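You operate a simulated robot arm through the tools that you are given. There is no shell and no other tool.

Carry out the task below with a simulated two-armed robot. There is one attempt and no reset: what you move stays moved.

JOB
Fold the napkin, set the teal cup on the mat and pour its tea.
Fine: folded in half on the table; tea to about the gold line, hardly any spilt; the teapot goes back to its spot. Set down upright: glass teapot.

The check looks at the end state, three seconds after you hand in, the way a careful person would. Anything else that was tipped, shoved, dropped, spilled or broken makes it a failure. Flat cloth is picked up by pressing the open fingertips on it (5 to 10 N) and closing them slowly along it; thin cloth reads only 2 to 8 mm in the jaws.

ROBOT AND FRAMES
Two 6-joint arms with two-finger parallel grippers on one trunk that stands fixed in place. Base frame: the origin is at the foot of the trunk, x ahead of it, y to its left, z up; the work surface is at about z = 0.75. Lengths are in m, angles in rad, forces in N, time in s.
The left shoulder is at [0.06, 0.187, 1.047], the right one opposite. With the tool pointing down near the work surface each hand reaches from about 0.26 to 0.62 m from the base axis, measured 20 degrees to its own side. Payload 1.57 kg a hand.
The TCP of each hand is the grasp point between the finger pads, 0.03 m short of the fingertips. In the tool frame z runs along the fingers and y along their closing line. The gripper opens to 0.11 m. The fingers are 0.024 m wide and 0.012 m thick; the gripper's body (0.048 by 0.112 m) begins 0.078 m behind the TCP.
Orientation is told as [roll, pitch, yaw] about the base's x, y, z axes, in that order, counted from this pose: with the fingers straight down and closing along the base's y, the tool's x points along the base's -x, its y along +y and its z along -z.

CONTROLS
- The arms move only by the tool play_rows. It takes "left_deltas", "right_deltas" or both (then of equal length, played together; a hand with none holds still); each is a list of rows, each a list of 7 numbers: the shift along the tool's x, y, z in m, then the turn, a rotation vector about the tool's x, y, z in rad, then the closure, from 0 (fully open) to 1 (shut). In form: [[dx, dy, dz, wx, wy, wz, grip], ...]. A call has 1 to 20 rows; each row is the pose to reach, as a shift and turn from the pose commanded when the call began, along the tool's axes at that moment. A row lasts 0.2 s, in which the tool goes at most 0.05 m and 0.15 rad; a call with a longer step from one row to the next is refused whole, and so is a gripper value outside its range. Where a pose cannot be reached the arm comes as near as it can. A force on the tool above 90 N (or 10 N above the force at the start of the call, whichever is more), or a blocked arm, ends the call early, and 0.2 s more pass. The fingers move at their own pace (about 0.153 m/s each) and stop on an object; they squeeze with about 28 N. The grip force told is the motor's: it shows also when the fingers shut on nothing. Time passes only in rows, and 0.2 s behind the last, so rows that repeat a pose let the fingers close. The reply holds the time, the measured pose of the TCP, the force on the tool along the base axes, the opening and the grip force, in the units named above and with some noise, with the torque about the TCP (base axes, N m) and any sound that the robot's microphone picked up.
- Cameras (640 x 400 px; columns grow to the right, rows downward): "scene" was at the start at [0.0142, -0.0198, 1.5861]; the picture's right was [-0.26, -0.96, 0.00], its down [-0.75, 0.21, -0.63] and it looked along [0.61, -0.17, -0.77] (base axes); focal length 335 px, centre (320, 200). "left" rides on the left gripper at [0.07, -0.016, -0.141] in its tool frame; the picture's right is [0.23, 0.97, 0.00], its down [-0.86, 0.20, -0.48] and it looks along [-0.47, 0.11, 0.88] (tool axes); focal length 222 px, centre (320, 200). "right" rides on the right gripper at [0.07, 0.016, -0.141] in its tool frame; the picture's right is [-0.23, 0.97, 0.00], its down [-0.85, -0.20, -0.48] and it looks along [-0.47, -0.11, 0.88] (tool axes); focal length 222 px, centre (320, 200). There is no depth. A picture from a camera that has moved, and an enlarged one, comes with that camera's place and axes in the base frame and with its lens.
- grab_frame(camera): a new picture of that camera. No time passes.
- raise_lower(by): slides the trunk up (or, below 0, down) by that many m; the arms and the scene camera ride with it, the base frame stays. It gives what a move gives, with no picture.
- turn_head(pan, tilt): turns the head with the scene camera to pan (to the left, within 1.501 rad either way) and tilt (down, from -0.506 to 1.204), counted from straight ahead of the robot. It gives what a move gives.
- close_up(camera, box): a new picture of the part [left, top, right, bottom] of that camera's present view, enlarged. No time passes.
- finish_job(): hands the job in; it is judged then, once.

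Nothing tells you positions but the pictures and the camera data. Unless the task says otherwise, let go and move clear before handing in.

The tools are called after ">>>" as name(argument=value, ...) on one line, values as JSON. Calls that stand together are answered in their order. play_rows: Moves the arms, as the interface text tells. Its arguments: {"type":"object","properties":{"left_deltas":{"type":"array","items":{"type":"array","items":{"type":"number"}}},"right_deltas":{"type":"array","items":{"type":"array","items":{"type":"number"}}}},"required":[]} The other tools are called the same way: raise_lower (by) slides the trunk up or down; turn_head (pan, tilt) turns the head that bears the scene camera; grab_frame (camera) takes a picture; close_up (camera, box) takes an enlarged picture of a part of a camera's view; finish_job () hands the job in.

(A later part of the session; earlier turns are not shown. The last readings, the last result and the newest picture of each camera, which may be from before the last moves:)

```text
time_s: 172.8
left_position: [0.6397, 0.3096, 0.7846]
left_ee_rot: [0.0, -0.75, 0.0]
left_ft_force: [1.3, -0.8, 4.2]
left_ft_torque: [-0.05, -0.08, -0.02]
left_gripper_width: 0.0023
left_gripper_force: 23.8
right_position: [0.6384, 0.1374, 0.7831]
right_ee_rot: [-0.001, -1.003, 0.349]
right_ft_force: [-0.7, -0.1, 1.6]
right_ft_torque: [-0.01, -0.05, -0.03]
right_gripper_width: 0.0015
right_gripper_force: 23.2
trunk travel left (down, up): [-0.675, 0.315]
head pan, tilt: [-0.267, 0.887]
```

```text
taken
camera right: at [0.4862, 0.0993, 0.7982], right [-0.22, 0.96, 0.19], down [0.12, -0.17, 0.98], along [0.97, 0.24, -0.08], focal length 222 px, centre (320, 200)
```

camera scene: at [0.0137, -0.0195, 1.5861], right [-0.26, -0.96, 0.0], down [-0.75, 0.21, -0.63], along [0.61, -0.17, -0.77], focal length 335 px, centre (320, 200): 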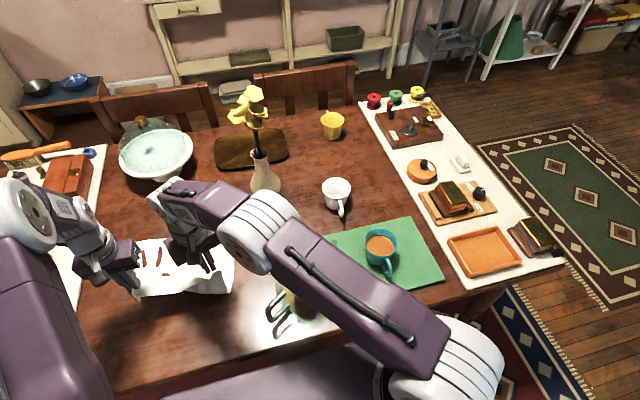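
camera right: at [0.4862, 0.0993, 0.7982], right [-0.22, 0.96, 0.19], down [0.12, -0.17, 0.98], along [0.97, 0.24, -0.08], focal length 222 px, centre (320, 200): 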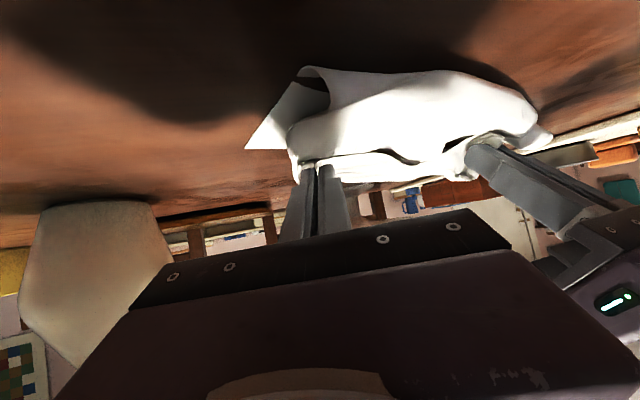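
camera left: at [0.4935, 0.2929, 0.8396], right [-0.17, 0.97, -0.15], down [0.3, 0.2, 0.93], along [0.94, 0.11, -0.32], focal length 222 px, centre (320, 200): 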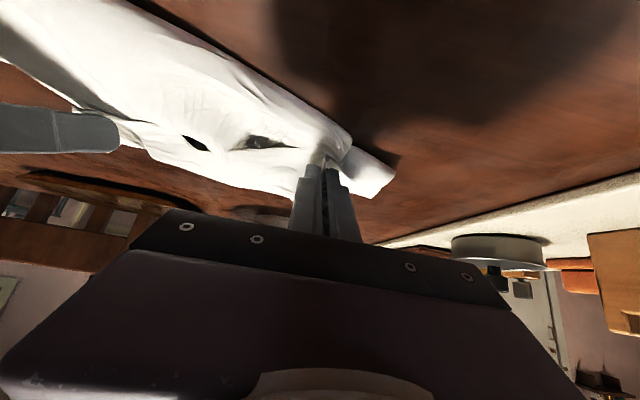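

>>> play_rows(left_deltas=[[0, 0, 0, 0, 0, 0, 0.95], [0, 0, 0, 0, 0, 0, 0.88], [0, 0, 0, 0, 0, 0, 0.82], [0, 0, 0, 0, 0, 0, 0.82], [0, 0, -0.01, 0, 0, 0, 0.82], [0, 0, -0.025, 0, 0, 0, 0.82], [0, 0, -0.05, 0, 0, 0, 0.82], [0, 0, -0.09, 0, 0, 0, 0.82], [-0.03, 0, -0.13, 0, 0.05, 0, 0.82], [-0.06, 0, -0.16, 0, 0.1, 0, 0.82]], right_deltas=[[0, 0, 0, 0, 0, 0, 0.95], [0, 0, 0, 0, 0, 0, 0.88], [0, 0, 0, 0, 0, 0, 0.82], [0, 0, 0, 0, 0, 0, 0.82], [0, 0, -0.01, 0, 0, 0, 0.82], [0, 0, -0.025, 0, 0, 0, 0.82], [0, 0, -0.05, 0, 0, 0, 0.82], [0, 0, -0.09, 0, 0, 0, 0.82], [-0.04, 0, -0.12, 0, 0.05, 0, 0.82], [-0.085, 0, -0.13, 0, 0.1, 0, 0.82]])

>>> grab_frame(camera="scene")

>>> grab_frame(camera="left")

>>> grab_frame(camera="right")

```text
time_s: 175.0
left_position: [0.5757, 0.3065, 0.9401]
left_ee_rot: [0.002, -0.649, -0.001]
left_ft_force: [0.3, -0.1, 0.3]
left_ft_torque: [0.0, 0.01, -0.01]
left_gripper_width: 0.0197
left_gripper_force: 0.0
right_position: [0.5796, 0.1162, 0.9233]
right_ee_rot: [-0.002, -0.899, 0.35]
right_ft_force: [0.5, 0.4, -0.5]
right_ft_torque: [-0.02, 0.02, -0.02]
right_gripper_width: 0.0197
right_gripper_force: 0.1
trunk travel left (down, up): [-0.675, 0.315]
head pan, tilt: [-0.267, 0.887]
```

```text
taken
camera scene: at [0.0135, -0.0206, 1.586], right [-0.27, -0.96, 0.0], down [-0.75, 0.21, -0.63], along [0.61, -0.17, -0.77], focal length 335 px, centre (320, 200)
```

scene: 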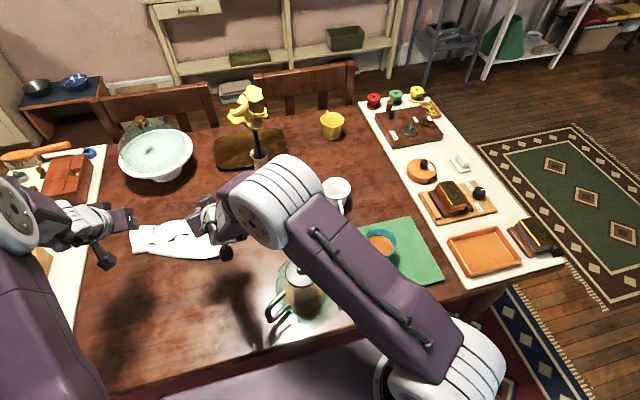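

```text
taken
camera left: at [0.4361, 0.2896, 1.0091], right [-0.18, 0.97, -0.14], down [0.39, 0.2, 0.9], along [0.9, 0.11, -0.42], focal length 222 px, centre (320, 200)
```

left: 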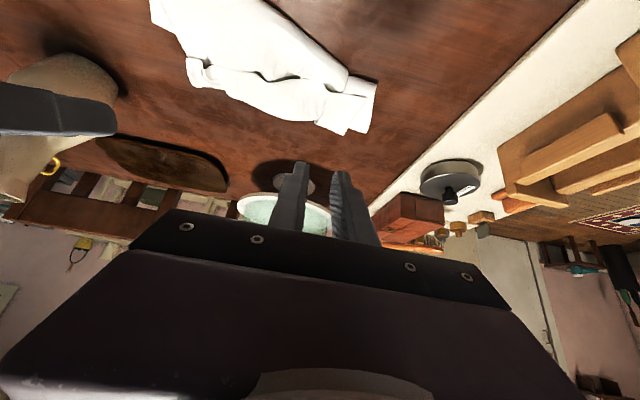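

```text
taken
camera right: at [0.4302, 0.0789, 0.9555], right [-0.2, 0.96, 0.18], down [0.22, -0.13, 0.97], along [0.96, 0.23, -0.18], focal length 222 px, centre (320, 200)
```

right: 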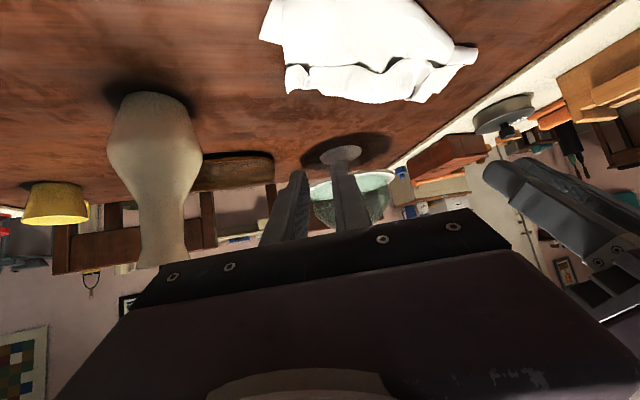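

>>> play_rows(right_deltas=[[0.0036, -0.0203, -0.0287, 0, 0, 0, 0.5], [0.0072, -0.0405, -0.0573, 0, 0, 0, 0.5], [0.0108, -0.0608, -0.086, 0, 0.1, 0, 0.5], [0.0144, -0.081, -0.1147, 0, 0.23, 0, 0.5], [0.018, -0.1013, -0.1434, 0, 0.36, 0, 0.5], [0.0216, -0.1216, -0.172, 0, 0.49, 0, 0.5], [0.0252, -0.1418, -0.2007, 0, 0.62, 0, 0.5], [0.0288, -0.1621, -0.2294, 0, 0.75, 0, 0.5], [0.0288, -0.1621, -0.2294, 0, 0.9, 0, 0.5], [0.0288, -0.1621, -0.2294, 0, 0.9, 0, 0.5]], left_deltas=[[0.0108, 0.008, -0.0187, 0, 0.05, 0, 0.5], [0.0217, 0.016, -0.0375, 0, 0.15, 0, 0.5], [0.0326, 0.025, -0.0562, 0, 0.25, 0, 0.5], [0.0434, 0.033, -0.075, 0, 0.35, 0, 0.5], [0.0543, 0.042, -0.0937, 0, 0.45, 0, 0.5], [0.0652, 0.05, -0.1124, 0, 0.55, 0, 0.5], [0.0652, 0.05, -0.1124, 0, 0.65, 0, 0.5], [0.0652, 0.05, -0.1124, 0, 0.65, 0, 0.5], [0.0652, 0.05, -0.1124, 0, 0.65, 0, 0.5], [0.0652, 0.05, -0.1124, 0, 0.65, 0, 0.5]])

>>> grab_frame(camera="scene")

>>> close_up(camera="scene", box=[100, 180, 260, 290])

>>> grab_frame(camera="left")

```text
time_s: 177.2
left_position: [0.4567, 0.3592, 0.994]
left_ee_rot: [0.001, -0.001, -0.003]
left_ft_force: [0.3, -0.1, -0.2]
left_ft_torque: [0.0, -0.01, 0.01]
left_gripper_width: 0.0549
left_gripper_force: 0.0
left hand out of reach, approached as far as the arm can: row 2
right_position: [0.4469, -0.1037, 1.0427]
right_ee_rot: [-0.001, 0.0, 0.35]
right_ft_force: [-0.2, 0.3, -0.2]
right_ft_torque: [0.0, 0.01, -0.01]
right_gripper_width: 0.0552
right_gripper_force: 0.1
right hand out of reach, approached as far as the arm can: row 5, 6
trunk travel left (down, up): [-0.675, 0.315]
head pan, tilt: [-0.267, 0.887]
```

```text
taken
camera scene: at [0.0135, -0.0205, 1.5861], right [-0.27, -0.96, 0.0], down [-0.75, 0.21, -0.63], along [0.61, -0.17, -0.77], focal length 335 px, centre (320, 200)
```

scene: 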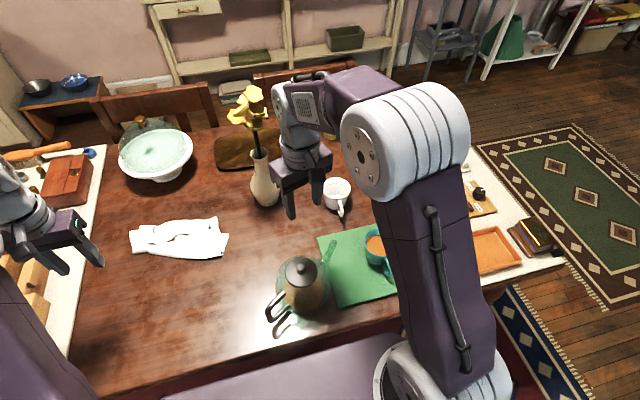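

```text
3.64 times, centred on (180, 235) of scene
camera zoom: at [0.0135, -0.0205, 1.5861], right [-0.27, -0.96, 0.0], down [-0.75, 0.21, -0.63], along [0.61, -0.17, -0.77], focal length 1217 px, centre (829, 73)
```

zoom: 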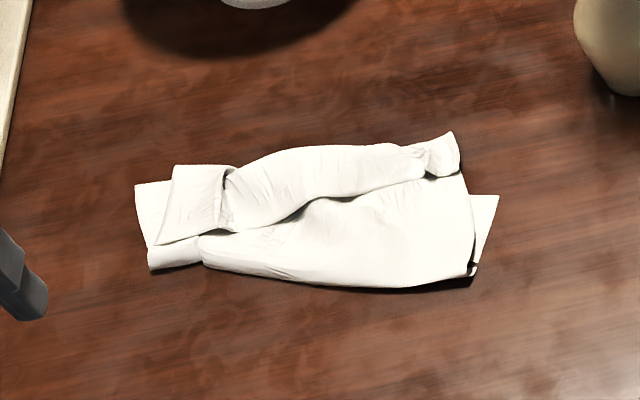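

```text
taken
camera left: at [0.3873, 0.3425, 1.1338], right [-0.23, 0.97, 0.0], down [0.86, 0.2, 0.48], along [0.47, 0.11, -0.88], focal length 222 px, centre (320, 200)
```

left: 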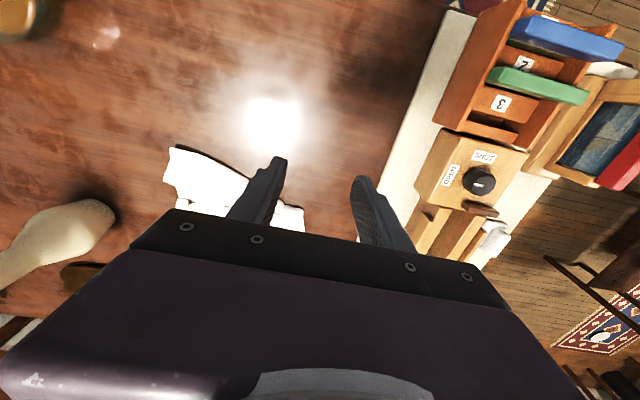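

The fold came out rolled: the near edge doubled back on itself. I'll take a closer look before correcting it.

>>> close_up(camera="scene", box=[120, 205, 240, 270])

>>> close_up(camera="right", box=[320, 0, 640, 240])

```text
5.33 times, centred on (180, 238) of scene
camera zoom: at [0.0135, -0.0205, 1.5861], right [-0.27, -0.96, 0.0], down [-0.75, 0.21, -0.63], along [0.61, -0.17, -0.77], focal length 1785 px, centre (1067, 0)
```

zoom: 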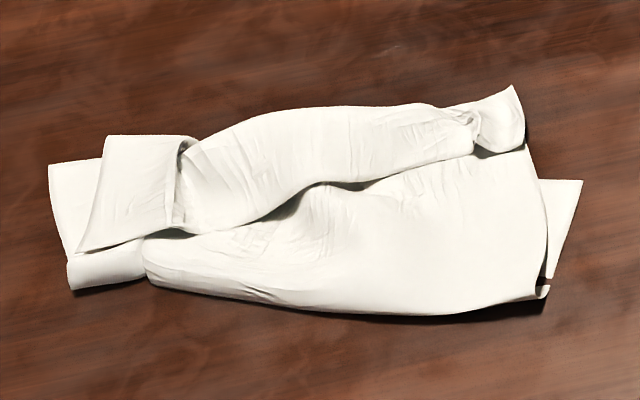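

```text
1.67 times, centred on (480, 120) of right
camera zoom: at [0.3764, -0.1136, 1.1829], right [-0.12, 0.99, 0.0], down [0.87, 0.11, 0.48], along [0.47, 0.06, -0.88], focal length 370 px, centre (53, 333)
```

zoom: 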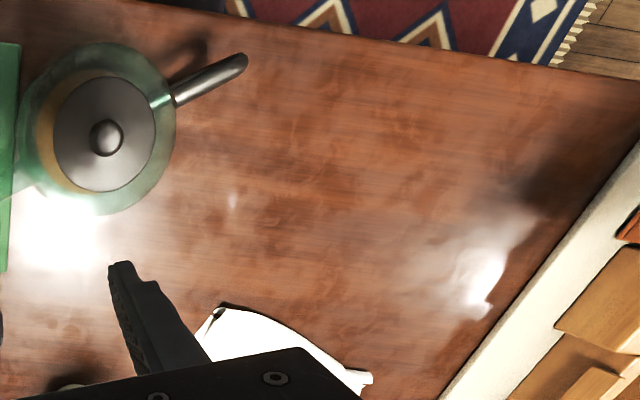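

The old grip pleats are still standing where I released. I'll re-grasp both pleats at the same poses and reverse the arc to unfold the napkin, then refold with a grip closer to the edge.

>>> play_rows(left_deltas=[[-0.005, -0.01, 0.01, 0, -0.05, 0, 0.75], [-0.015, -0.02, 0.03, 0, -0.12, 0, 0.75], [-0.03, -0.03, 0.05, 0, -0.2, 0, 0.75], [-0.05, -0.04, 0.07, 0, -0.3, 0, 0.75], [-0.07, -0.0496, 0.09, 0, -0.4, 0, 0.75], [-0.09, -0.0496, 0.11, 0, -0.5, 0, 0.75], [-0.11, -0.0496, 0.13, 0, -0.6, 0, 0.75], [-0.121, -0.0496, 0.144, 0, -0.7, 0, 0.75], [-0.121, -0.0496, 0.144, 0, -0.75, 0, 0.75], [-0.121, -0.0496, 0.144, 0, -0.75, 0, 0.75]], right_deltas=[[-0.02, 0.018, 0.02, 0, -0.11, 0, 0.75], [-0.04, 0.036, 0.043, 0, -0.22, 0, 0.75], [-0.06, 0.054, 0.067, 0, -0.33, 0, 0.75], [-0.08, 0.072, 0.09, 0, -0.44, 0, 0.75], [-0.1, 0.09, 0.115, 0, -0.55, 0, 0.75], [-0.12, 0.108, 0.138, 0, -0.66, 0, 0.75], [-0.14, 0.126, 0.162, 0, -0.77, 0, 0.75], [-0.165, 0.144, 0.187, 0, -0.88, 0, 0.75], [-0.1864, 0.1609, 0.211, 0, -1.0, 0, 0.75], [-0.1864, 0.1609, 0.211, 0, -1.0, 0, 0.75]])

>>> grab_frame(camera="left")

>>> grab_frame(camera="right")

```text
time_s: 179.4
left_position: [0.5743, 0.3103, 0.8484]
left_ee_rot: [0.001, -0.751, -0.003]
left_ft_force: [-0.5, 0.7, -0.1]
left_ft_torque: [0.01, 0.01, 0.01]
left_gripper_width: 0.0277
left_gripper_force: 0.0
right_position: [0.5745, 0.1125, 0.8299]
right_ee_rot: [0.0, -1.002, 0.349]
right_ft_force: [0.8, -0.3, -0.1]
right_ft_torque: [-0.02, 0.01, -0.01]
right_gripper_width: 0.0276
right_gripper_force: 0.0
right hand out of reach, approached as far as the arm can: row 5, 6
trunk travel left (down, up): [-0.675, 0.315]
head pan, tilt: [-0.267, 0.887]
```

```text
taken
camera left: at [0.4281, 0.2917, 0.9031], right [-0.17, 0.97, -0.15], down [0.3, 0.2, 0.93], along [0.94, 0.11, -0.32], focal length 222 px, centre (320, 200)
```

left: 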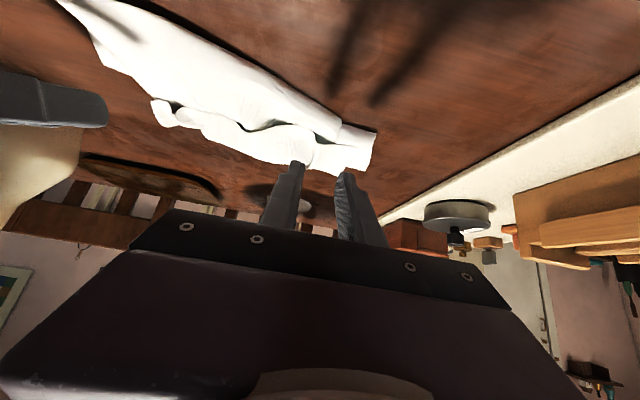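

```text
taken
camera right: at [0.4221, 0.0736, 0.8461], right [-0.22, 0.96, 0.19], down [0.12, -0.17, 0.98], along [0.97, 0.24, -0.08], focal length 222 px, centre (320, 200)
```

right: 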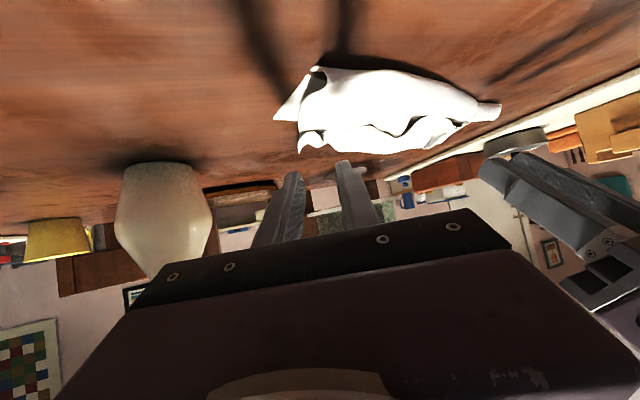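

>>> play_rows(left_deltas=[[0, 0, 0.02, 0, 0, 0, 0.72], [0, 0, 0.04, 0, 0, 0, 0.72], [0, 0, 0.055, 0, 0, 0, 0.72], [0, 0, 0.07, 0, 0, 0, 0.72], [0, 0, 0.08, 0, 0, 0, 0.72], [0, 0, 0.088, 0, 0, 0, 0.72], [0, 0, 0.088, 0, 0, 0, 0.72]], right_deltas=[[0, 0, 0.02, 0, 0, 0, 0.72], [0, 0, 0.04, 0, 0, 0, 0.72], [0, 0, 0.055, 0, 0, 0, 0.72], [0, 0, 0.068, 0, 0, 0, 0.72], [0, 0, 0.078, 0, 0, 0, 0.72], [0, 0, 0.084, 0, 0, 0, 0.72], [0, 0, 0.084, 0, 0, 0, 0.72]])

>>> close_up(camera="left", box=[160, 60, 440, 240])

>>> close_up(camera="right", box=[200, 60, 480, 240])

```text
time_s: 181.0
left_position: [0.6363, 0.3093, 0.7842]
left_ee_rot: [0.001, -0.75, 0.0]
left_ft_force: [-0.4, -0.2, 1.4]
left_ft_torque: [0.0, 0.0, 0.03]
left_gripper_width: 0.0305
left_gripper_force: 0.1
right_position: [0.6371, 0.1356, 0.7892]
right_ee_rot: [0.0, -1.001, 0.349]
right_ft_force: [-0.1, -0.5, 1.1]
right_ft_torque: [-0.03, -0.01, 0.01]
right_gripper_width: 0.031
right_gripper_force: 0.0
trunk travel left (down, up): [-0.675, 0.315]
head pan, tilt: [-0.267, 0.887]
```

```text
2.22 times, centred on (300, 150) of left
camera zoom: at [0.4899, 0.292, 0.8383], right [-0.16, 0.97, -0.15], down [0.3, 0.2, 0.93], along [0.94, 0.11, -0.32], focal length 494 px, centre (364, 311)
```

zoom: 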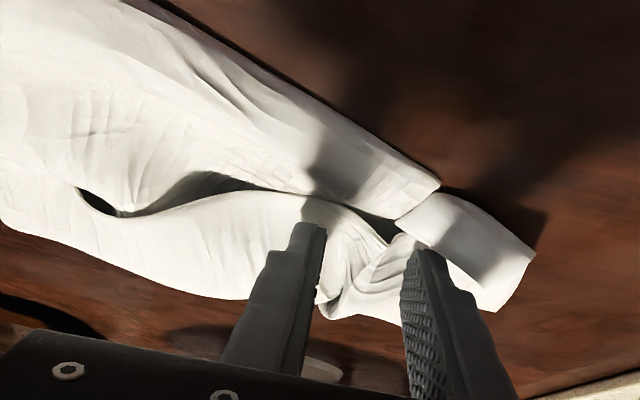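

```text
2.22 times, centred on (340, 150) of right
camera zoom: at [0.4852, 0.0966, 0.805], right [-0.22, 0.96, 0.19], down [0.12, -0.17, 0.98], along [0.97, 0.24, -0.08], focal length 494 px, centre (276, 311)
```

zoom: 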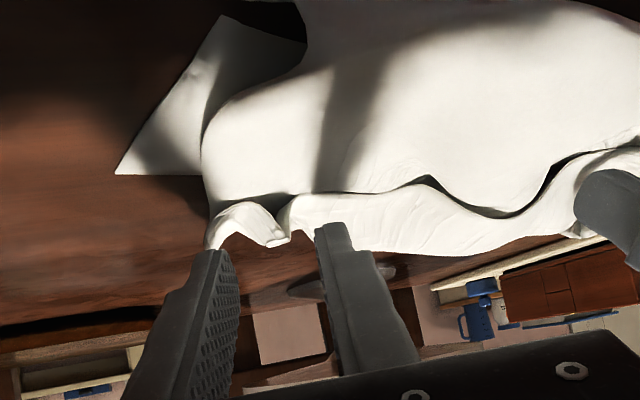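

The pleats are between the fingers on both sides. Closing.

>>> play_rows(left_deltas=[[0, 0, 0, 0, 0, 0, 0.76], [0, 0, 0, 0, 0, 0, 0.8], [0, 0, 0, 0, 0, 0, 0.84], [0, 0, 0, 0, 0, 0, 0.88], [0, 0, 0, 0, 0, 0, 0.92], [0, 0, 0, 0, 0, 0, 0.96], [0, 0, 0, 0, 0, 0, 1.0], [0, 0, 0, 0, 0, 0, 1.0]], right_deltas=[[0.0025, 0, 0.0015, 0, 0, 0, 0.72], [0.0045, 0, 0.0028, 0, 0, 0, 0.76], [0.0045, 0, 0.0028, 0, 0, 0, 0.8], [0.0045, 0, 0.0028, 0, 0, 0, 0.84], [0.0045, 0, 0.0028, 0, 0, 0, 0.88], [0.0045, 0, 0.0028, 0, 0, 0, 0.92], [0.0045, 0, 0.0028, 0, 0, 0, 1.0], [0.0045, 0, 0.0028, 0, 0, 0, 1.0]])

>>> close_up(camera="left", box=[160, 60, 440, 240])

>>> close_up(camera="right", box=[200, 60, 480, 240])

```text
time_s: 182.8
left_position: [0.6374, 0.3087, 0.7821]
left_ee_rot: [0.001, -0.75, 0.0]
left_ft_force: [1.2, 0.5, 0.2]
left_ft_torque: [0.03, -0.03, 0.0]
left_gripper_width: 0.0024
left_gripper_force: 23.6
right_position: [0.635, 0.1375, 0.7816]
right_ee_rot: [-0.002, -0.999, 0.351]
right_ft_force: [0.5, 0.4, 0.1]
right_ft_torque: [0.02, 0.02, 0.03]
right_gripper_width: 0.0019
right_gripper_force: 23.7
trunk travel left (down, up): [-0.675, 0.315]
head pan, tilt: [-0.267, 0.887]
```

```text
2.22 times, centred on (300, 150) of left
camera zoom: at [0.4899, 0.2922, 0.8382], right [-0.17, 0.97, -0.15], down [0.3, 0.2, 0.93], along [0.94, 0.11, -0.33], focal length 494 px, centre (364, 311)
```

zoom: 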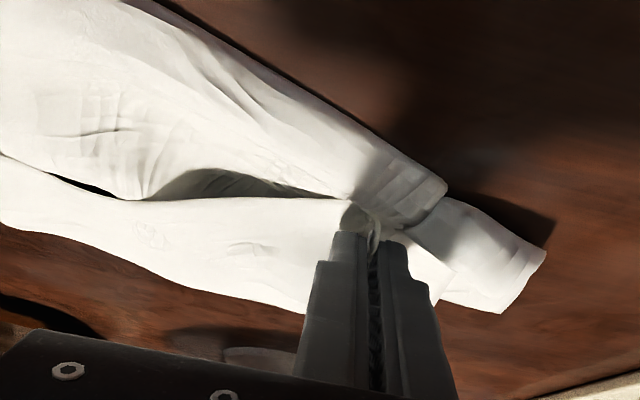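

```text
2.22 times, centred on (340, 150) of right
camera zoom: at [0.484, 0.0975, 0.7989], right [-0.22, 0.96, 0.19], down [0.12, -0.17, 0.98], along [0.97, 0.24, -0.08], focal length 494 px, centre (276, 311)
```

zoom: 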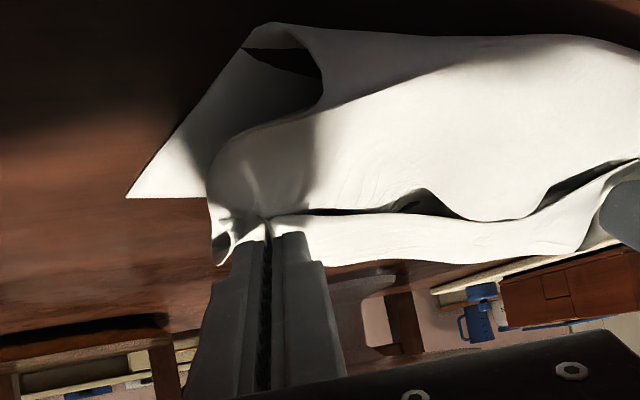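

Both pleats are held again. Reversing the arc to unfold.

>>> play_rows(left_deltas=[[0.0007, 0, -0.0155, 0, 0.02, 0, 1], [0.0014, -0.001, -0.031, 0, 0.06, 0, 1], [0.0021, -0.001, -0.0465, 0, 0.1, 0, 1], [0.0028, -0.001, -0.062, 0, 0.14, 0, 1], [0.0034, -0.002, -0.0774, 0, 0.18, 0, 1], [0.0041, -0.002, -0.0929, 0, 0.22, 0, 1], [0.0048, -0.002, -0.1084, 0, 0.25, 0, 1], [0.0048, -0.002, -0.1084, 0, 0.25, 0, 1]], right_deltas=[[-0.0039, 0.004, -0.014, 0, 0.05, 0, 1], [-0.0078, 0.008, -0.028, 0, 0.11, 0, 1], [-0.0117, 0.012, -0.042, 0, 0.17, 0, 1], [-0.0156, 0.016, -0.056, 0, 0.23, 0, 1], [-0.0195, 0.02, -0.07, 0, 0.29, 0, 1], [-0.0234, 0.024, -0.084, 0, 0.35, 0, 1], [-0.0273, 0.028, -0.0979, 0, 0.4, 0, 1], [-0.0273, 0.028, -0.0979, 0, 0.4, 0, 1]])

>>> play_rows(left_deltas=[[0.015, 0.002, 0.0, 0, 0.06, 0, 1], [0.0288, 0.003, -0.01, 0, 0.14, 0, 1], [0.0431, 0.004, -0.022, 0, 0.24, 0, 1], [0.0575, 0.005, -0.035, 0, 0.34, 0, 1], [0.0719, 0.005, -0.05, 0, 0.44, 0, 1], [0.083, 0.005, -0.059, 0, 0.5, 0, 1], [0.083, 0.005, -0.059, 0, 0.5, 0, 1]], right_deltas=[[0.012, 0.004, -0.004, 0, 0.08, 0, 1], [0.024, 0.009, -0.014, 0, 0.18, 0, 1], [0.036, 0.014, -0.025, 0, 0.3, 0, 1], [0.048, 0.019, -0.038, 0, 0.42, 0, 1], [0.06, 0.024, -0.051, 0, 0.52, 0, 1], [0.0726, 0.0306, -0.0648, 0, 0.6, 0, 1], [0.0726, 0.0306, -0.0648, 0, 0.6, 0, 1]])

>>> grab_frame(camera="left")

>>> grab_frame(camera="right")

>>> grab_frame(camera="scene")

```text
time_s: 184.6
left_position: [0.558, 0.3075, 0.8616]
left_ee_rot: [0.001, -0.501, -0.002]
left_ft_force: [0.8, -0.4, 0.2]
left_ft_torque: [0.0, -0.02, -0.01]
left_gripper_width: 0.0019
left_gripper_force: 23.3
right_position: [0.5631, 0.1403, 0.8586]
right_ee_rot: [-0.001, -0.599, 0.35]
right_ft_force: [0.3, -0.7, -0.2]
right_ft_torque: [0.0, -0.01, 0.02]
right_gripper_width: 0.002
right_gripper_force: 23.6
trunk travel left (down, up): [-0.675, 0.315]
head pan, tilt: [-0.267, 0.887]
```

```text
time_s: 186.2
left_position: [0.4577, 0.3119, 0.8722]
left_ee_rot: [0.0, 0.002, 0.001]
left_ft_force: [0.6, -15.5, -0.7]
left_ft_torque: [-0.36, -0.06, 0.32]
left_gripper_width: 0.0023
left_gripper_force: 23.5
right_position: [0.4601, 0.1357, 0.8715]
right_ee_rot: [0.003, 0.0, 0.351]
right_ft_force: [-0.5, 15.8, 0.7]
right_ft_torque: [0.56, 0.03, -0.12]
right_gripper_width: 0.0018
right_gripper_force: 23.5
trunk travel left (down, up): [-0.675, 0.315]
head pan, tilt: [-0.267, 0.887]
```

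```text
taken
camera left: at [0.3887, 0.2948, 1.0131], right [-0.23, 0.97, 0.0], down [0.86, 0.2, 0.48], along [0.46, 0.11, -0.88], focal length 222 px, centre (320, 200)
```

left: 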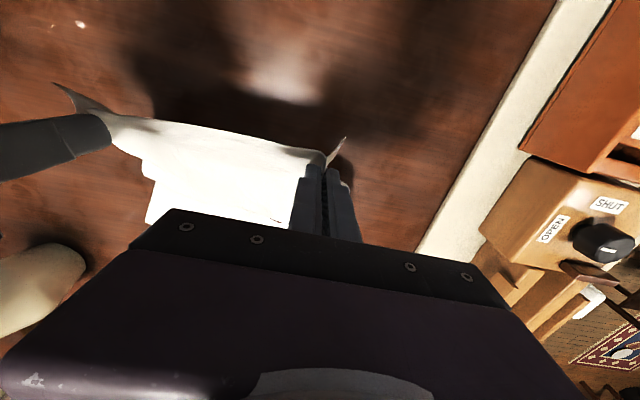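

```text
taken
camera right: at [0.3901, 0.127, 1.0115], right [-0.12, 0.99, 0.0], down [0.87, 0.1, 0.48], along [0.47, 0.06, -0.88], focal length 222 px, centre (320, 200)
```

right: 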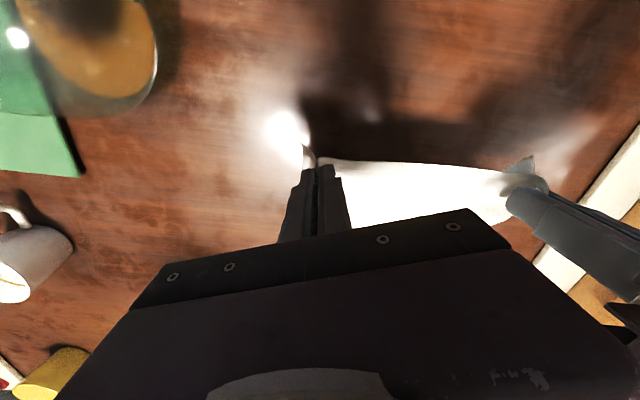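

```text
taken
camera scene: at [0.0145, -0.0197, 1.5861], right [-0.26, -0.96, 0.0], down [-0.75, 0.21, -0.63], along [0.61, -0.17, -0.78], focal length 335 px, centre (320, 200)
```

scene: 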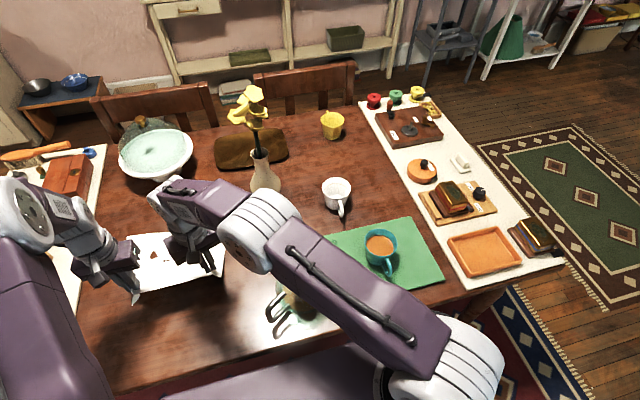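

The napkin is unfolded and both grips hold. I'll relax the side tension and pull the whole napkin toward the robot, to make the refold reachable.

>>> play_rows(left_deltas=[[0.01, -0.005, 0.003, 0, 0, 0, 1], [0.025, -0.007, 0.01, 0, 0, 0, 1], [0.042, -0.007, 0.02, 0, 0, 0, 1], [0.06, -0.007, 0.03, 0, 0, 0, 1], [0.077, -0.007, 0.04, 0, 0, 0, 1], [0.094, -0.007, 0.05, 0, 0, 0, 1], [0.111, -0.007, 0.06, 0, 0, 0, 1], [0.1277, -0.007, 0.072, 0, 0, 0, 1], [0.1277, -0.007, 0.072, 0, 0, 0, 1]], right_deltas=[[0.008, 0.008, 0.003, 0, 0, 0.04, 1], [0.022, 0.014, 0.01, 0, 0, 0.09, 1], [0.039, 0.02, 0.02, 0, 0, 0.14, 1], [0.056, 0.026, 0.03, 0, 0, 0.19, 1], [0.072, 0.032, 0.04, 0, 0, 0.24, 1], [0.088, 0.038, 0.05, 0, 0, 0.29, 1], [0.104, 0.0445, 0.06, 0, 0, 0.33, 1], [0.12, 0.0505, 0.0715, 0, 0, 0.35, 1], [0.12, 0.0505, 0.0715, 0, 0, 0.35, 1]])

>>> grab_frame(camera="left")

>>> grab_frame(camera="right")

>>> close_up(camera="scene", box=[80, 200, 300, 360])

```text
time_s: 188.2
left_position: [0.3292, 0.3067, 0.801]
left_ee_rot: [0.0, 0.001, -0.002]
left_ft_force: [0.7, -0.5, -0.5]
left_ft_torque: [0.0, 0.01, -0.01]
left_gripper_width: 0.0019
left_gripper_force: 23.4
right_position: [0.3316, 0.1401, 0.7964]
right_ee_rot: [0.0, 0.001, -0.002]
right_ft_force: [-0.5, 0.3, -0.5]
right_ft_torque: [0.04, 0.0, 0.01]
right_gripper_width: 0.0022
right_gripper_force: 23.7
trunk travel left (down, up): [-0.675, 0.315]
head pan, tilt: [-0.267, 0.887]
```

```text
taken
camera left: at [0.2608, 0.2897, 0.9404], right [-0.23, 0.97, 0.0], down [0.86, 0.2, 0.48], along [0.47, 0.11, -0.88], focal length 222 px, centre (320, 200)
```

left: 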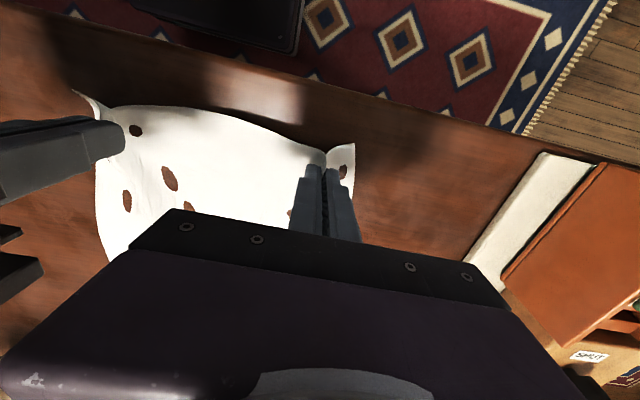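

```text
taken
camera right: at [0.2636, 0.1562, 0.9369], right [0.23, 0.97, 0.0], down [0.85, -0.2, 0.48], along [0.47, -0.11, -0.88], focal length 222 px, centre (320, 200)
```

right: 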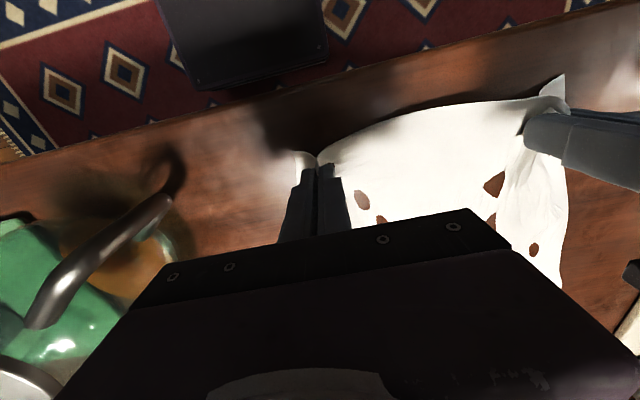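

```text
2.50 times, centred on (190, 280) of scene
camera zoom: at [0.0145, -0.02, 1.5861], right [-0.26, -0.96, 0.0], down [-0.75, 0.21, -0.63], along [0.61, -0.17, -0.78], focal length 837 px, centre (645, 0)
```

zoom: 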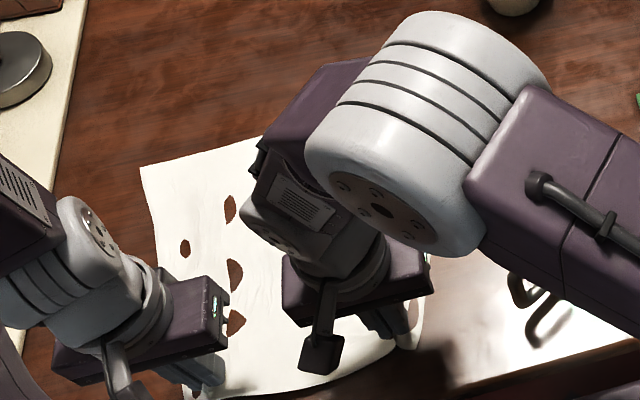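

The napkin lies flat again and closer. Now I'll lower the grips, open slightly, and slide back along the standing pleats to regrip flush with the edge.

>>> play_rows(left_deltas=[[0, 0, 0.008, 0, 0, 0, 1], [0, 0, 0.014, 0, 0, 0, 1], [0, 0, 0.0175, 0, 0, 0, 1], [0, 0, 0.0175, 0, 0, 0, 0.95], [0, 0, 0.0175, 0, 0, 0, 0.9], [0, 0, 0.0175, 0, 0, 0, 0.86], [0, 0, 0.0175, 0, 0, 0, 0.86]], right_deltas=[[0, 0, 0.006, 0, 0, 0, 1], [0, 0, 0.01, 0, 0, 0, 1], [0, 0, 0.0135, 0, 0, 0, 1], [0, 0, 0.0135, 0, 0, 0, 0.95], [0, 0, 0.0135, 0, 0, 0, 0.9], [0, 0, 0.0135, 0, 0, 0, 0.86], [0, 0, 0.0135, 0, 0, 0, 0.86]])

>>> close_up(camera="left", box=[200, 100, 440, 240])

>>> close_up(camera="right", box=[200, 100, 440, 240])

```text
time_s: 189.8
left_position: [0.331, 0.3058, 0.7842]
left_ee_rot: [-0.001, 0.001, -0.002]
left_ft_force: [0.4, 0.1, -0.1]
left_ft_torque: [0.02, 0.0, -0.03]
left_gripper_width: 0.0154
left_gripper_force: 0.1
right_position: [0.3312, 0.1414, 0.7837]
right_ee_rot: [-0.001, -0.002, 0.0]
right_ft_force: [-1.1, 0.1, 1.2]
right_ft_torque: [0.0, 0.0, -0.02]
right_gripper_width: 0.0153
right_gripper_force: 0.0
trunk travel left (down, up): [-0.675, 0.315]
head pan, tilt: [-0.267, 0.887]
```

```text
2.67 times, centred on (320, 170) of left
camera zoom: at [0.2614, 0.2889, 0.9233], right [-0.23, 0.97, 0.0], down [0.86, 0.2, 0.48], along [0.47, 0.11, -0.88], focal length 592 px, centre (320, 280)
```

zoom: 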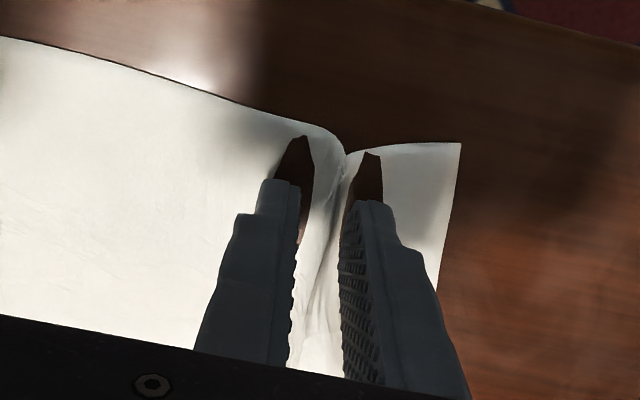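

```text
2.67 times, centred on (320, 170) of right
camera zoom: at [0.263, 0.1568, 0.9249], right [0.23, 0.97, 0.0], down [0.85, -0.2, 0.48], along [0.47, -0.11, -0.88], focal length 592 px, centre (320, 280)
```

zoom: 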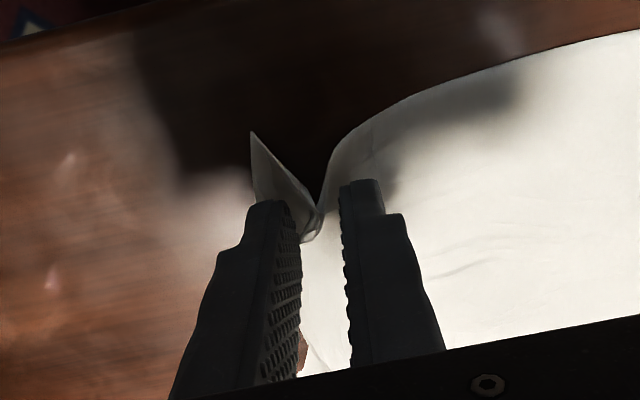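

>>> play_rows(left_deltas=[[0.004, 0, 0.001, 0, 0, 0, 0.86], [0.008, 0, 0.0015, 0, 0, 0, 0.86], [0.012, 0, 0.002, 0, 0, 0, 0.86], [0.012, 0, 0.002, 0, 0, 0, 0.89], [0.012, 0, 0.002, 0, 0, 0, 0.92], [0.012, 0, 0.002, 0, 0, 0, 0.95], [0.012, 0, 0.002, 0, 0, 0, 1.0], [0.012, 0, 0.002, 0, 0, 0, 1.0]], right_deltas=[[0, 0, 0.0003, 0, 0, 0, 0.86], [0.002, 0, 0.0006, 0, 0, 0, 0.86], [0.004, 0, 0.001, 0, 0, 0, 0.86], [0.004, 0, 0.001, 0, 0, 0, 0.89], [0.004, 0, 0.001, 0, 0, 0, 0.92], [0.004, 0, 0.001, 0, 0, 0, 0.95], [0.004, 0, 0.001, 0, 0, 0, 1.0], [0.004, 0, 0.001, 0, 0, 0, 1.0]])

>>> close_up(camera="left", box=[200, 100, 440, 240])

>>> close_up(camera="right", box=[200, 100, 440, 240])

```text
time_s: 191.6
left_position: [0.3171, 0.307, 0.7809]
left_ee_rot: [0.0, 0.001, -0.001]
left_ft_force: [0.9, 0.3, 7.7]
left_ft_torque: [0.02, 0.01, 0.0]
left_gripper_width: 0.0019
left_gripper_force: 23.3
right_position: [0.3253, 0.1409, 0.7839]
right_ee_rot: [0.0, -0.001, -0.001]
right_ft_force: [-0.3, -0.3, 1.5]
right_ft_torque: [0.02, -0.01, -0.01]
right_gripper_width: 0.0022
right_gripper_force: 24.1
trunk travel left (down, up): [-0.675, 0.315]
head pan, tilt: [-0.267, 0.887]
```

```text
2.67 times, centred on (320, 170) of left
camera zoom: at [0.2496, 0.2886, 0.9215], right [-0.23, 0.97, 0.0], down [0.86, 0.2, 0.48], along [0.47, 0.11, -0.88], focal length 592 px, centre (320, 280)
```

zoom: 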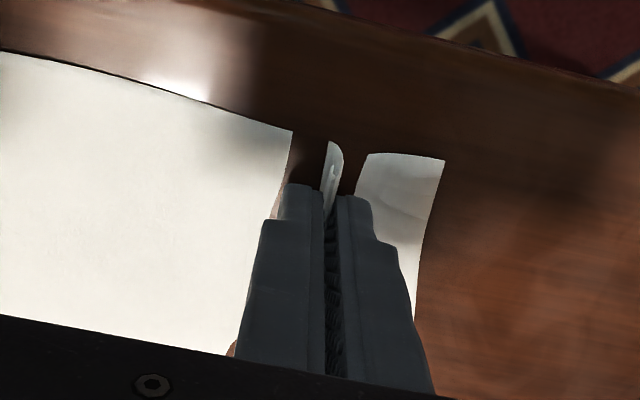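

```text
2.67 times, centred on (320, 170) of right
camera zoom: at [0.2572, 0.1563, 0.9247], right [0.23, 0.97, 0.0], down [0.85, -0.2, 0.48], along [0.47, -0.11, -0.88], focal length 592 px, centre (320, 280)
```

zoom: 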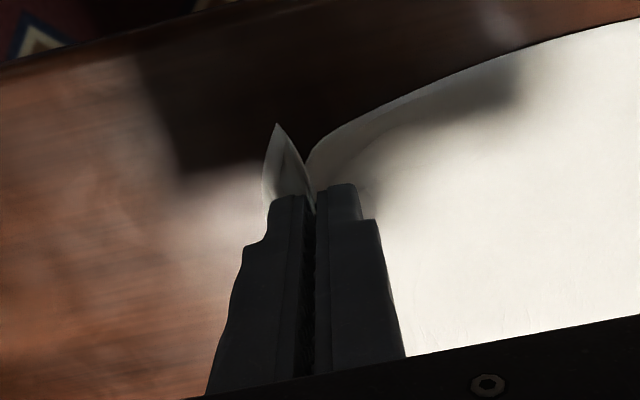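

Both are gripped, but I want only about 1 cm of cloth in the pads so the edge can't roll back. I'll open slightly again and slide further toward the edge.

>>> play_rows(left_deltas=[[0, 0, -0.001, 0, 0, 0, 0.95], [0, 0, -0.001, 0, 0, 0, 0.88], [0, 0, -0.001, 0, 0, 0, 0.86], [0.007, 0, -0.001, 0, 0, 0, 0.86], [0.014, 0, -0.001, 0, 0, 0, 0.86], [0.021, 0, -0.001, 0, 0, 0, 0.86], [0.025, 0, -0.001, 0, 0, 0, 0.86], [0.025, 0, -0.0005, 0, 0, 0, 0.86]], right_deltas=[[0, 0, 0, 0, 0, 0, 0.95], [0, 0, 0.0005, 0, 0, 0, 0.88], [0, 0, 0.001, 0, 0, 0, 0.86], [0.004, 0, 0.001, 0, 0, 0, 0.86], [0.008, 0, 0.001, 0, 0, 0, 0.86], [0.012, 0, 0.001, 0, 0, 0, 0.86], [0.012, 0, 0.001, 0, 0, 0, 0.86], [0.012, 0, 0.001, 0, 0, 0, 0.86]])

>>> close_up(camera="left", box=[200, 100, 440, 240])

>>> close_up(camera="right", box=[200, 100, 440, 240])

```text
time_s: 193.4
left_position: [0.293, 0.3062, 0.7825]
left_ee_rot: [-0.001, -0.001, -0.001]
left_ft_force: [-0.1, -0.6, 0.6]
left_ft_torque: [0.02, -0.01, 0.01]
left_gripper_width: 0.0154
left_gripper_force: 0.0
right_position: [0.3135, 0.1421, 0.7843]
right_ee_rot: [0.0, 0.001, 0.001]
right_ft_force: [-0.2, -0.1, 0.8]
right_ft_torque: [-0.03, -0.01, -0.02]
right_gripper_width: 0.0154
right_gripper_force: 0.0
trunk travel left (down, up): [-0.675, 0.315]
head pan, tilt: [-0.267, 0.887]
```

```text
2.67 times, centred on (320, 170) of left
camera zoom: at [0.2243, 0.2893, 0.9227], right [-0.23, 0.97, 0.0], down [0.86, 0.2, 0.48], along [0.47, 0.11, -0.88], focal length 592 px, centre (320, 280)
```

zoom: 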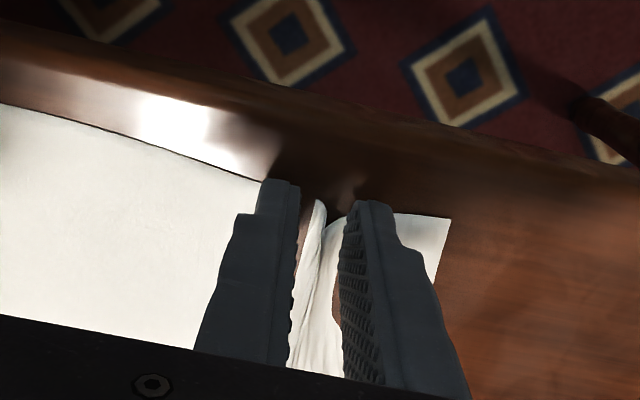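

```text
2.67 times, centred on (320, 170) of right
camera zoom: at [0.2449, 0.1574, 0.9244], right [0.23, 0.97, 0.0], down [0.85, -0.2, 0.48], along [0.47, -0.11, -0.88], focal length 592 px, centre (320, 280)
```

zoom: 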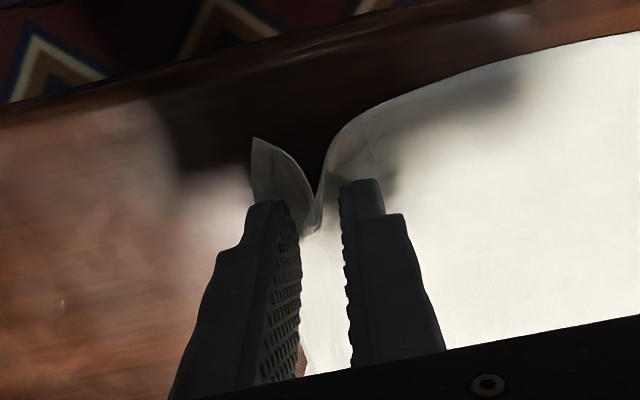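

>>> play_rows(left_deltas=[[0.004, 0, -0.0005, 0, 0, 0, 0.86], [0.009, 0, -0.0005, 0, 0, 0, 0.86], [0.009, 0, 0, 0, 0, 0, 0.89], [0.009, 0, 0, 0, 0, 0, 0.92], [0.009, 0, 0, 0, 0, 0, 0.96], [0.009, 0, 0, 0, 0, 0, 1.0], [0.009, 0, 0, 0, 0, 0, 1.0], [0.009, 0, 0, 0, 0, 0, 1.0]], right_deltas=[[0, 0, -0.003, 0, 0, 0, 0.8], [0.006, 0, -0.003, 0, 0, 0, 0.8], [0.012, 0, -0.002, 0, 0, 0, 0.8], [0.012, 0, 0.0, 0, 0, 0, 0.8], [0.012, 0, 0.0005, 0, 0, 0, 0.8], [0.012, 0, 0.0005, 0, 0, 0, 0.8], [0.012, 0, 0.0005, 0, 0, 0, 0.8], [0.012, 0, 0.0005, 0, 0, 0, 0.8]])

>>> close_up(camera="left", box=[200, 100, 440, 240])

>>> close_up(camera="right", box=[200, 100, 440, 240])

```text
time_s: 195.2
left_position: [0.2837, 0.3054, 0.7813]
left_ee_rot: [0.0, 0.0, 0.0]
left_ft_force: [0.3, -0.1, -0.1]
left_ft_torque: [0.02, -0.04, 0.0]
left_gripper_width: 0.002
left_gripper_force: 23.4
right_position: [0.3034, 0.1413, 0.7828]
right_ee_rot: [0.0, 0.0, 0.0]
right_ft_force: [-0.5, 0.3, 1.2]
right_ft_torque: [0.01, 0.01, 0.04]
right_gripper_width: 0.0219
right_gripper_force: 0.0
trunk travel left (down, up): [-0.675, 0.315]
head pan, tilt: [-0.267, 0.887]
```

```text
2.67 times, centred on (320, 170) of left
camera zoom: at [0.2152, 0.2883, 0.9221], right [-0.23, 0.97, 0.0], down [0.86, 0.2, 0.48], along [0.47, 0.11, -0.88], focal length 592 px, centre (320, 280)
```

zoom: 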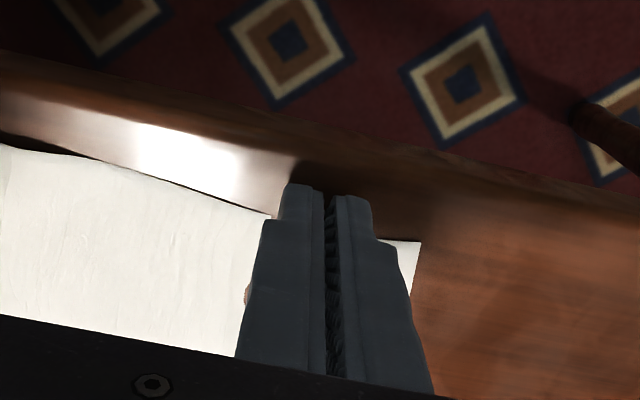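

```text
2.67 times, centred on (320, 170) of right
camera zoom: at [0.2342, 0.1571, 0.9225], right [0.23, 0.97, 0.0], down [0.85, -0.2, 0.48], along [0.47, -0.11, -0.88], focal length 592 px, centre (320, 280)
```

zoom: 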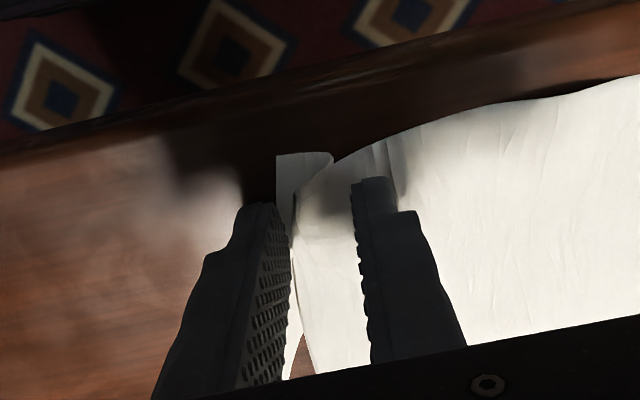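

>>> play_rows(right_deltas=[[0, 0, -0.004, 0, 0, 0, 0.75], [0.006, -0.002, -0.004, 0, 0, 0, 0.75], [0.012, -0.004, -0.004, 0, 0, 0, 0.75], [0.012, -0.004, -0.001, 0, 0, 0, 0.75], [0.012, -0.004, 0.0005, 0, 0, 0, 0.75], [0.012, -0.004, 0.0012, 0, 0, 0, 0.75], [0.012, -0.004, 0.0015, 0, 0, 0, 0.75], [0.012, -0.004, 0.0015, 0, 0, 0, 0.75]])

>>> close_up(camera="right", box=[200, 100, 440, 240])

```text
time_s: 197.0
left_position: [0.2828, 0.3048, 0.7828]
left_ee_rot: [0.001, 0.001, 0.0]
left_ft_force: [0.5, 0.3, -0.2]
left_ft_torque: [0.03, 0.01, -0.05]
left_gripper_width: 0.002
left_gripper_force: 23.5
right_position: [0.2899, 0.1372, 0.7818]
right_ee_rot: [0.003, -0.002, 0.001]
right_ft_force: [1.1, -1.5, 12.2]
right_ft_torque: [0.19, -0.07, -0.01]
right_gripper_width: 0.027
right_gripper_force: 0.0
trunk travel left (down, up): [-0.675, 0.315]
head pan, tilt: [-0.267, 0.887]
```

```text
2.67 times, centred on (320, 170) of right
camera zoom: at [0.2214, 0.153, 0.9214], right [0.23, 0.97, 0.0], down [0.85, -0.2, 0.48], along [0.47, -0.11, -0.88], focal length 592 px, centre (320, 280)
```

zoom: 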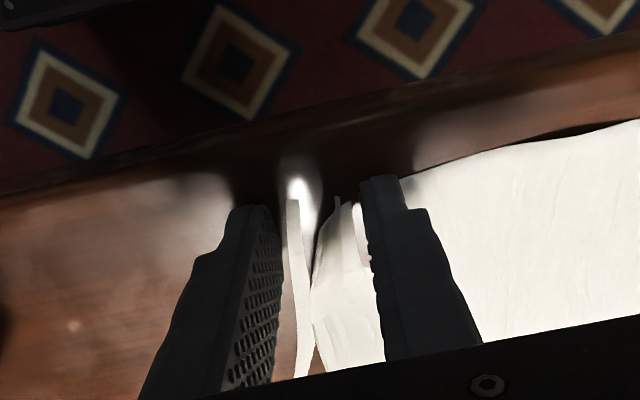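

>>> play_rows(right_deltas=[[0, 0, -0.0002, 0, 0, 0, 0.78], [0, 0, -0.0002, 0, 0, 0, 0.81], [0, 0, -0.0002, 0, 0, 0, 0.84], [0, 0, -0.0002, 0, 0, 0, 0.87], [0, 0, -0.0002, 0, 0, 0, 0.9], [0, 0, -0.0002, 0, 0, 0, 0.93], [0, 0, -0.0002, 0, 0, 0, 0.96], [0, 0, -0.0002, 0, 0, 0, 1.0], [0, 0, -0.0002, 0, 0, 0, 1.0]])

>>> close_up(camera="right", box=[200, 100, 440, 240])

```text
time_s: 199.0
left_position: [0.2841, 0.3058, 0.7818]
left_ee_rot: [0.0, 0.0, 0.0]
left_ft_force: [0.6, -3.2, -0.4]
left_ft_torque: [-0.11, 0.01, -0.02]
left_gripper_width: 0.0019
left_gripper_force: 23.5
right_position: [0.2904, 0.1386, 0.7805]
right_ee_rot: [0.002, -0.002, 0.001]
right_ft_force: [1.5, 4.6, 18.2]
right_ft_torque: [0.31, -0.15, 0.03]
right_gripper_width: 0.0025
right_gripper_force: 24.0
trunk travel left (down, up): [-0.675, 0.315]
head pan, tilt: [-0.267, 0.887]
```

```text
2.67 times, centred on (320, 170) of right
camera zoom: at [0.2212, 0.1537, 0.9214], right [0.23, 0.97, 0.0], down [0.85, -0.2, 0.48], along [0.47, -0.11, -0.88], focal length 592 px, centre (320, 280)
```

zoom: 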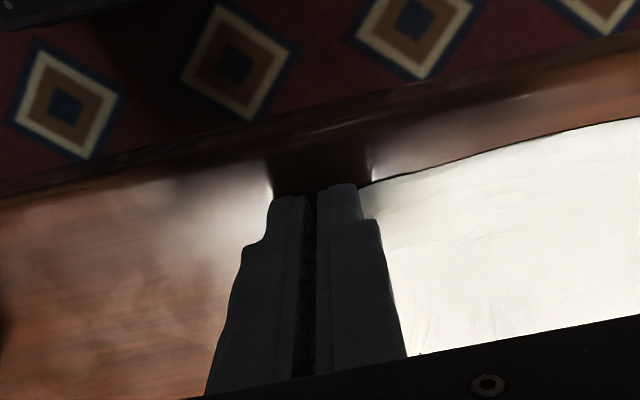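

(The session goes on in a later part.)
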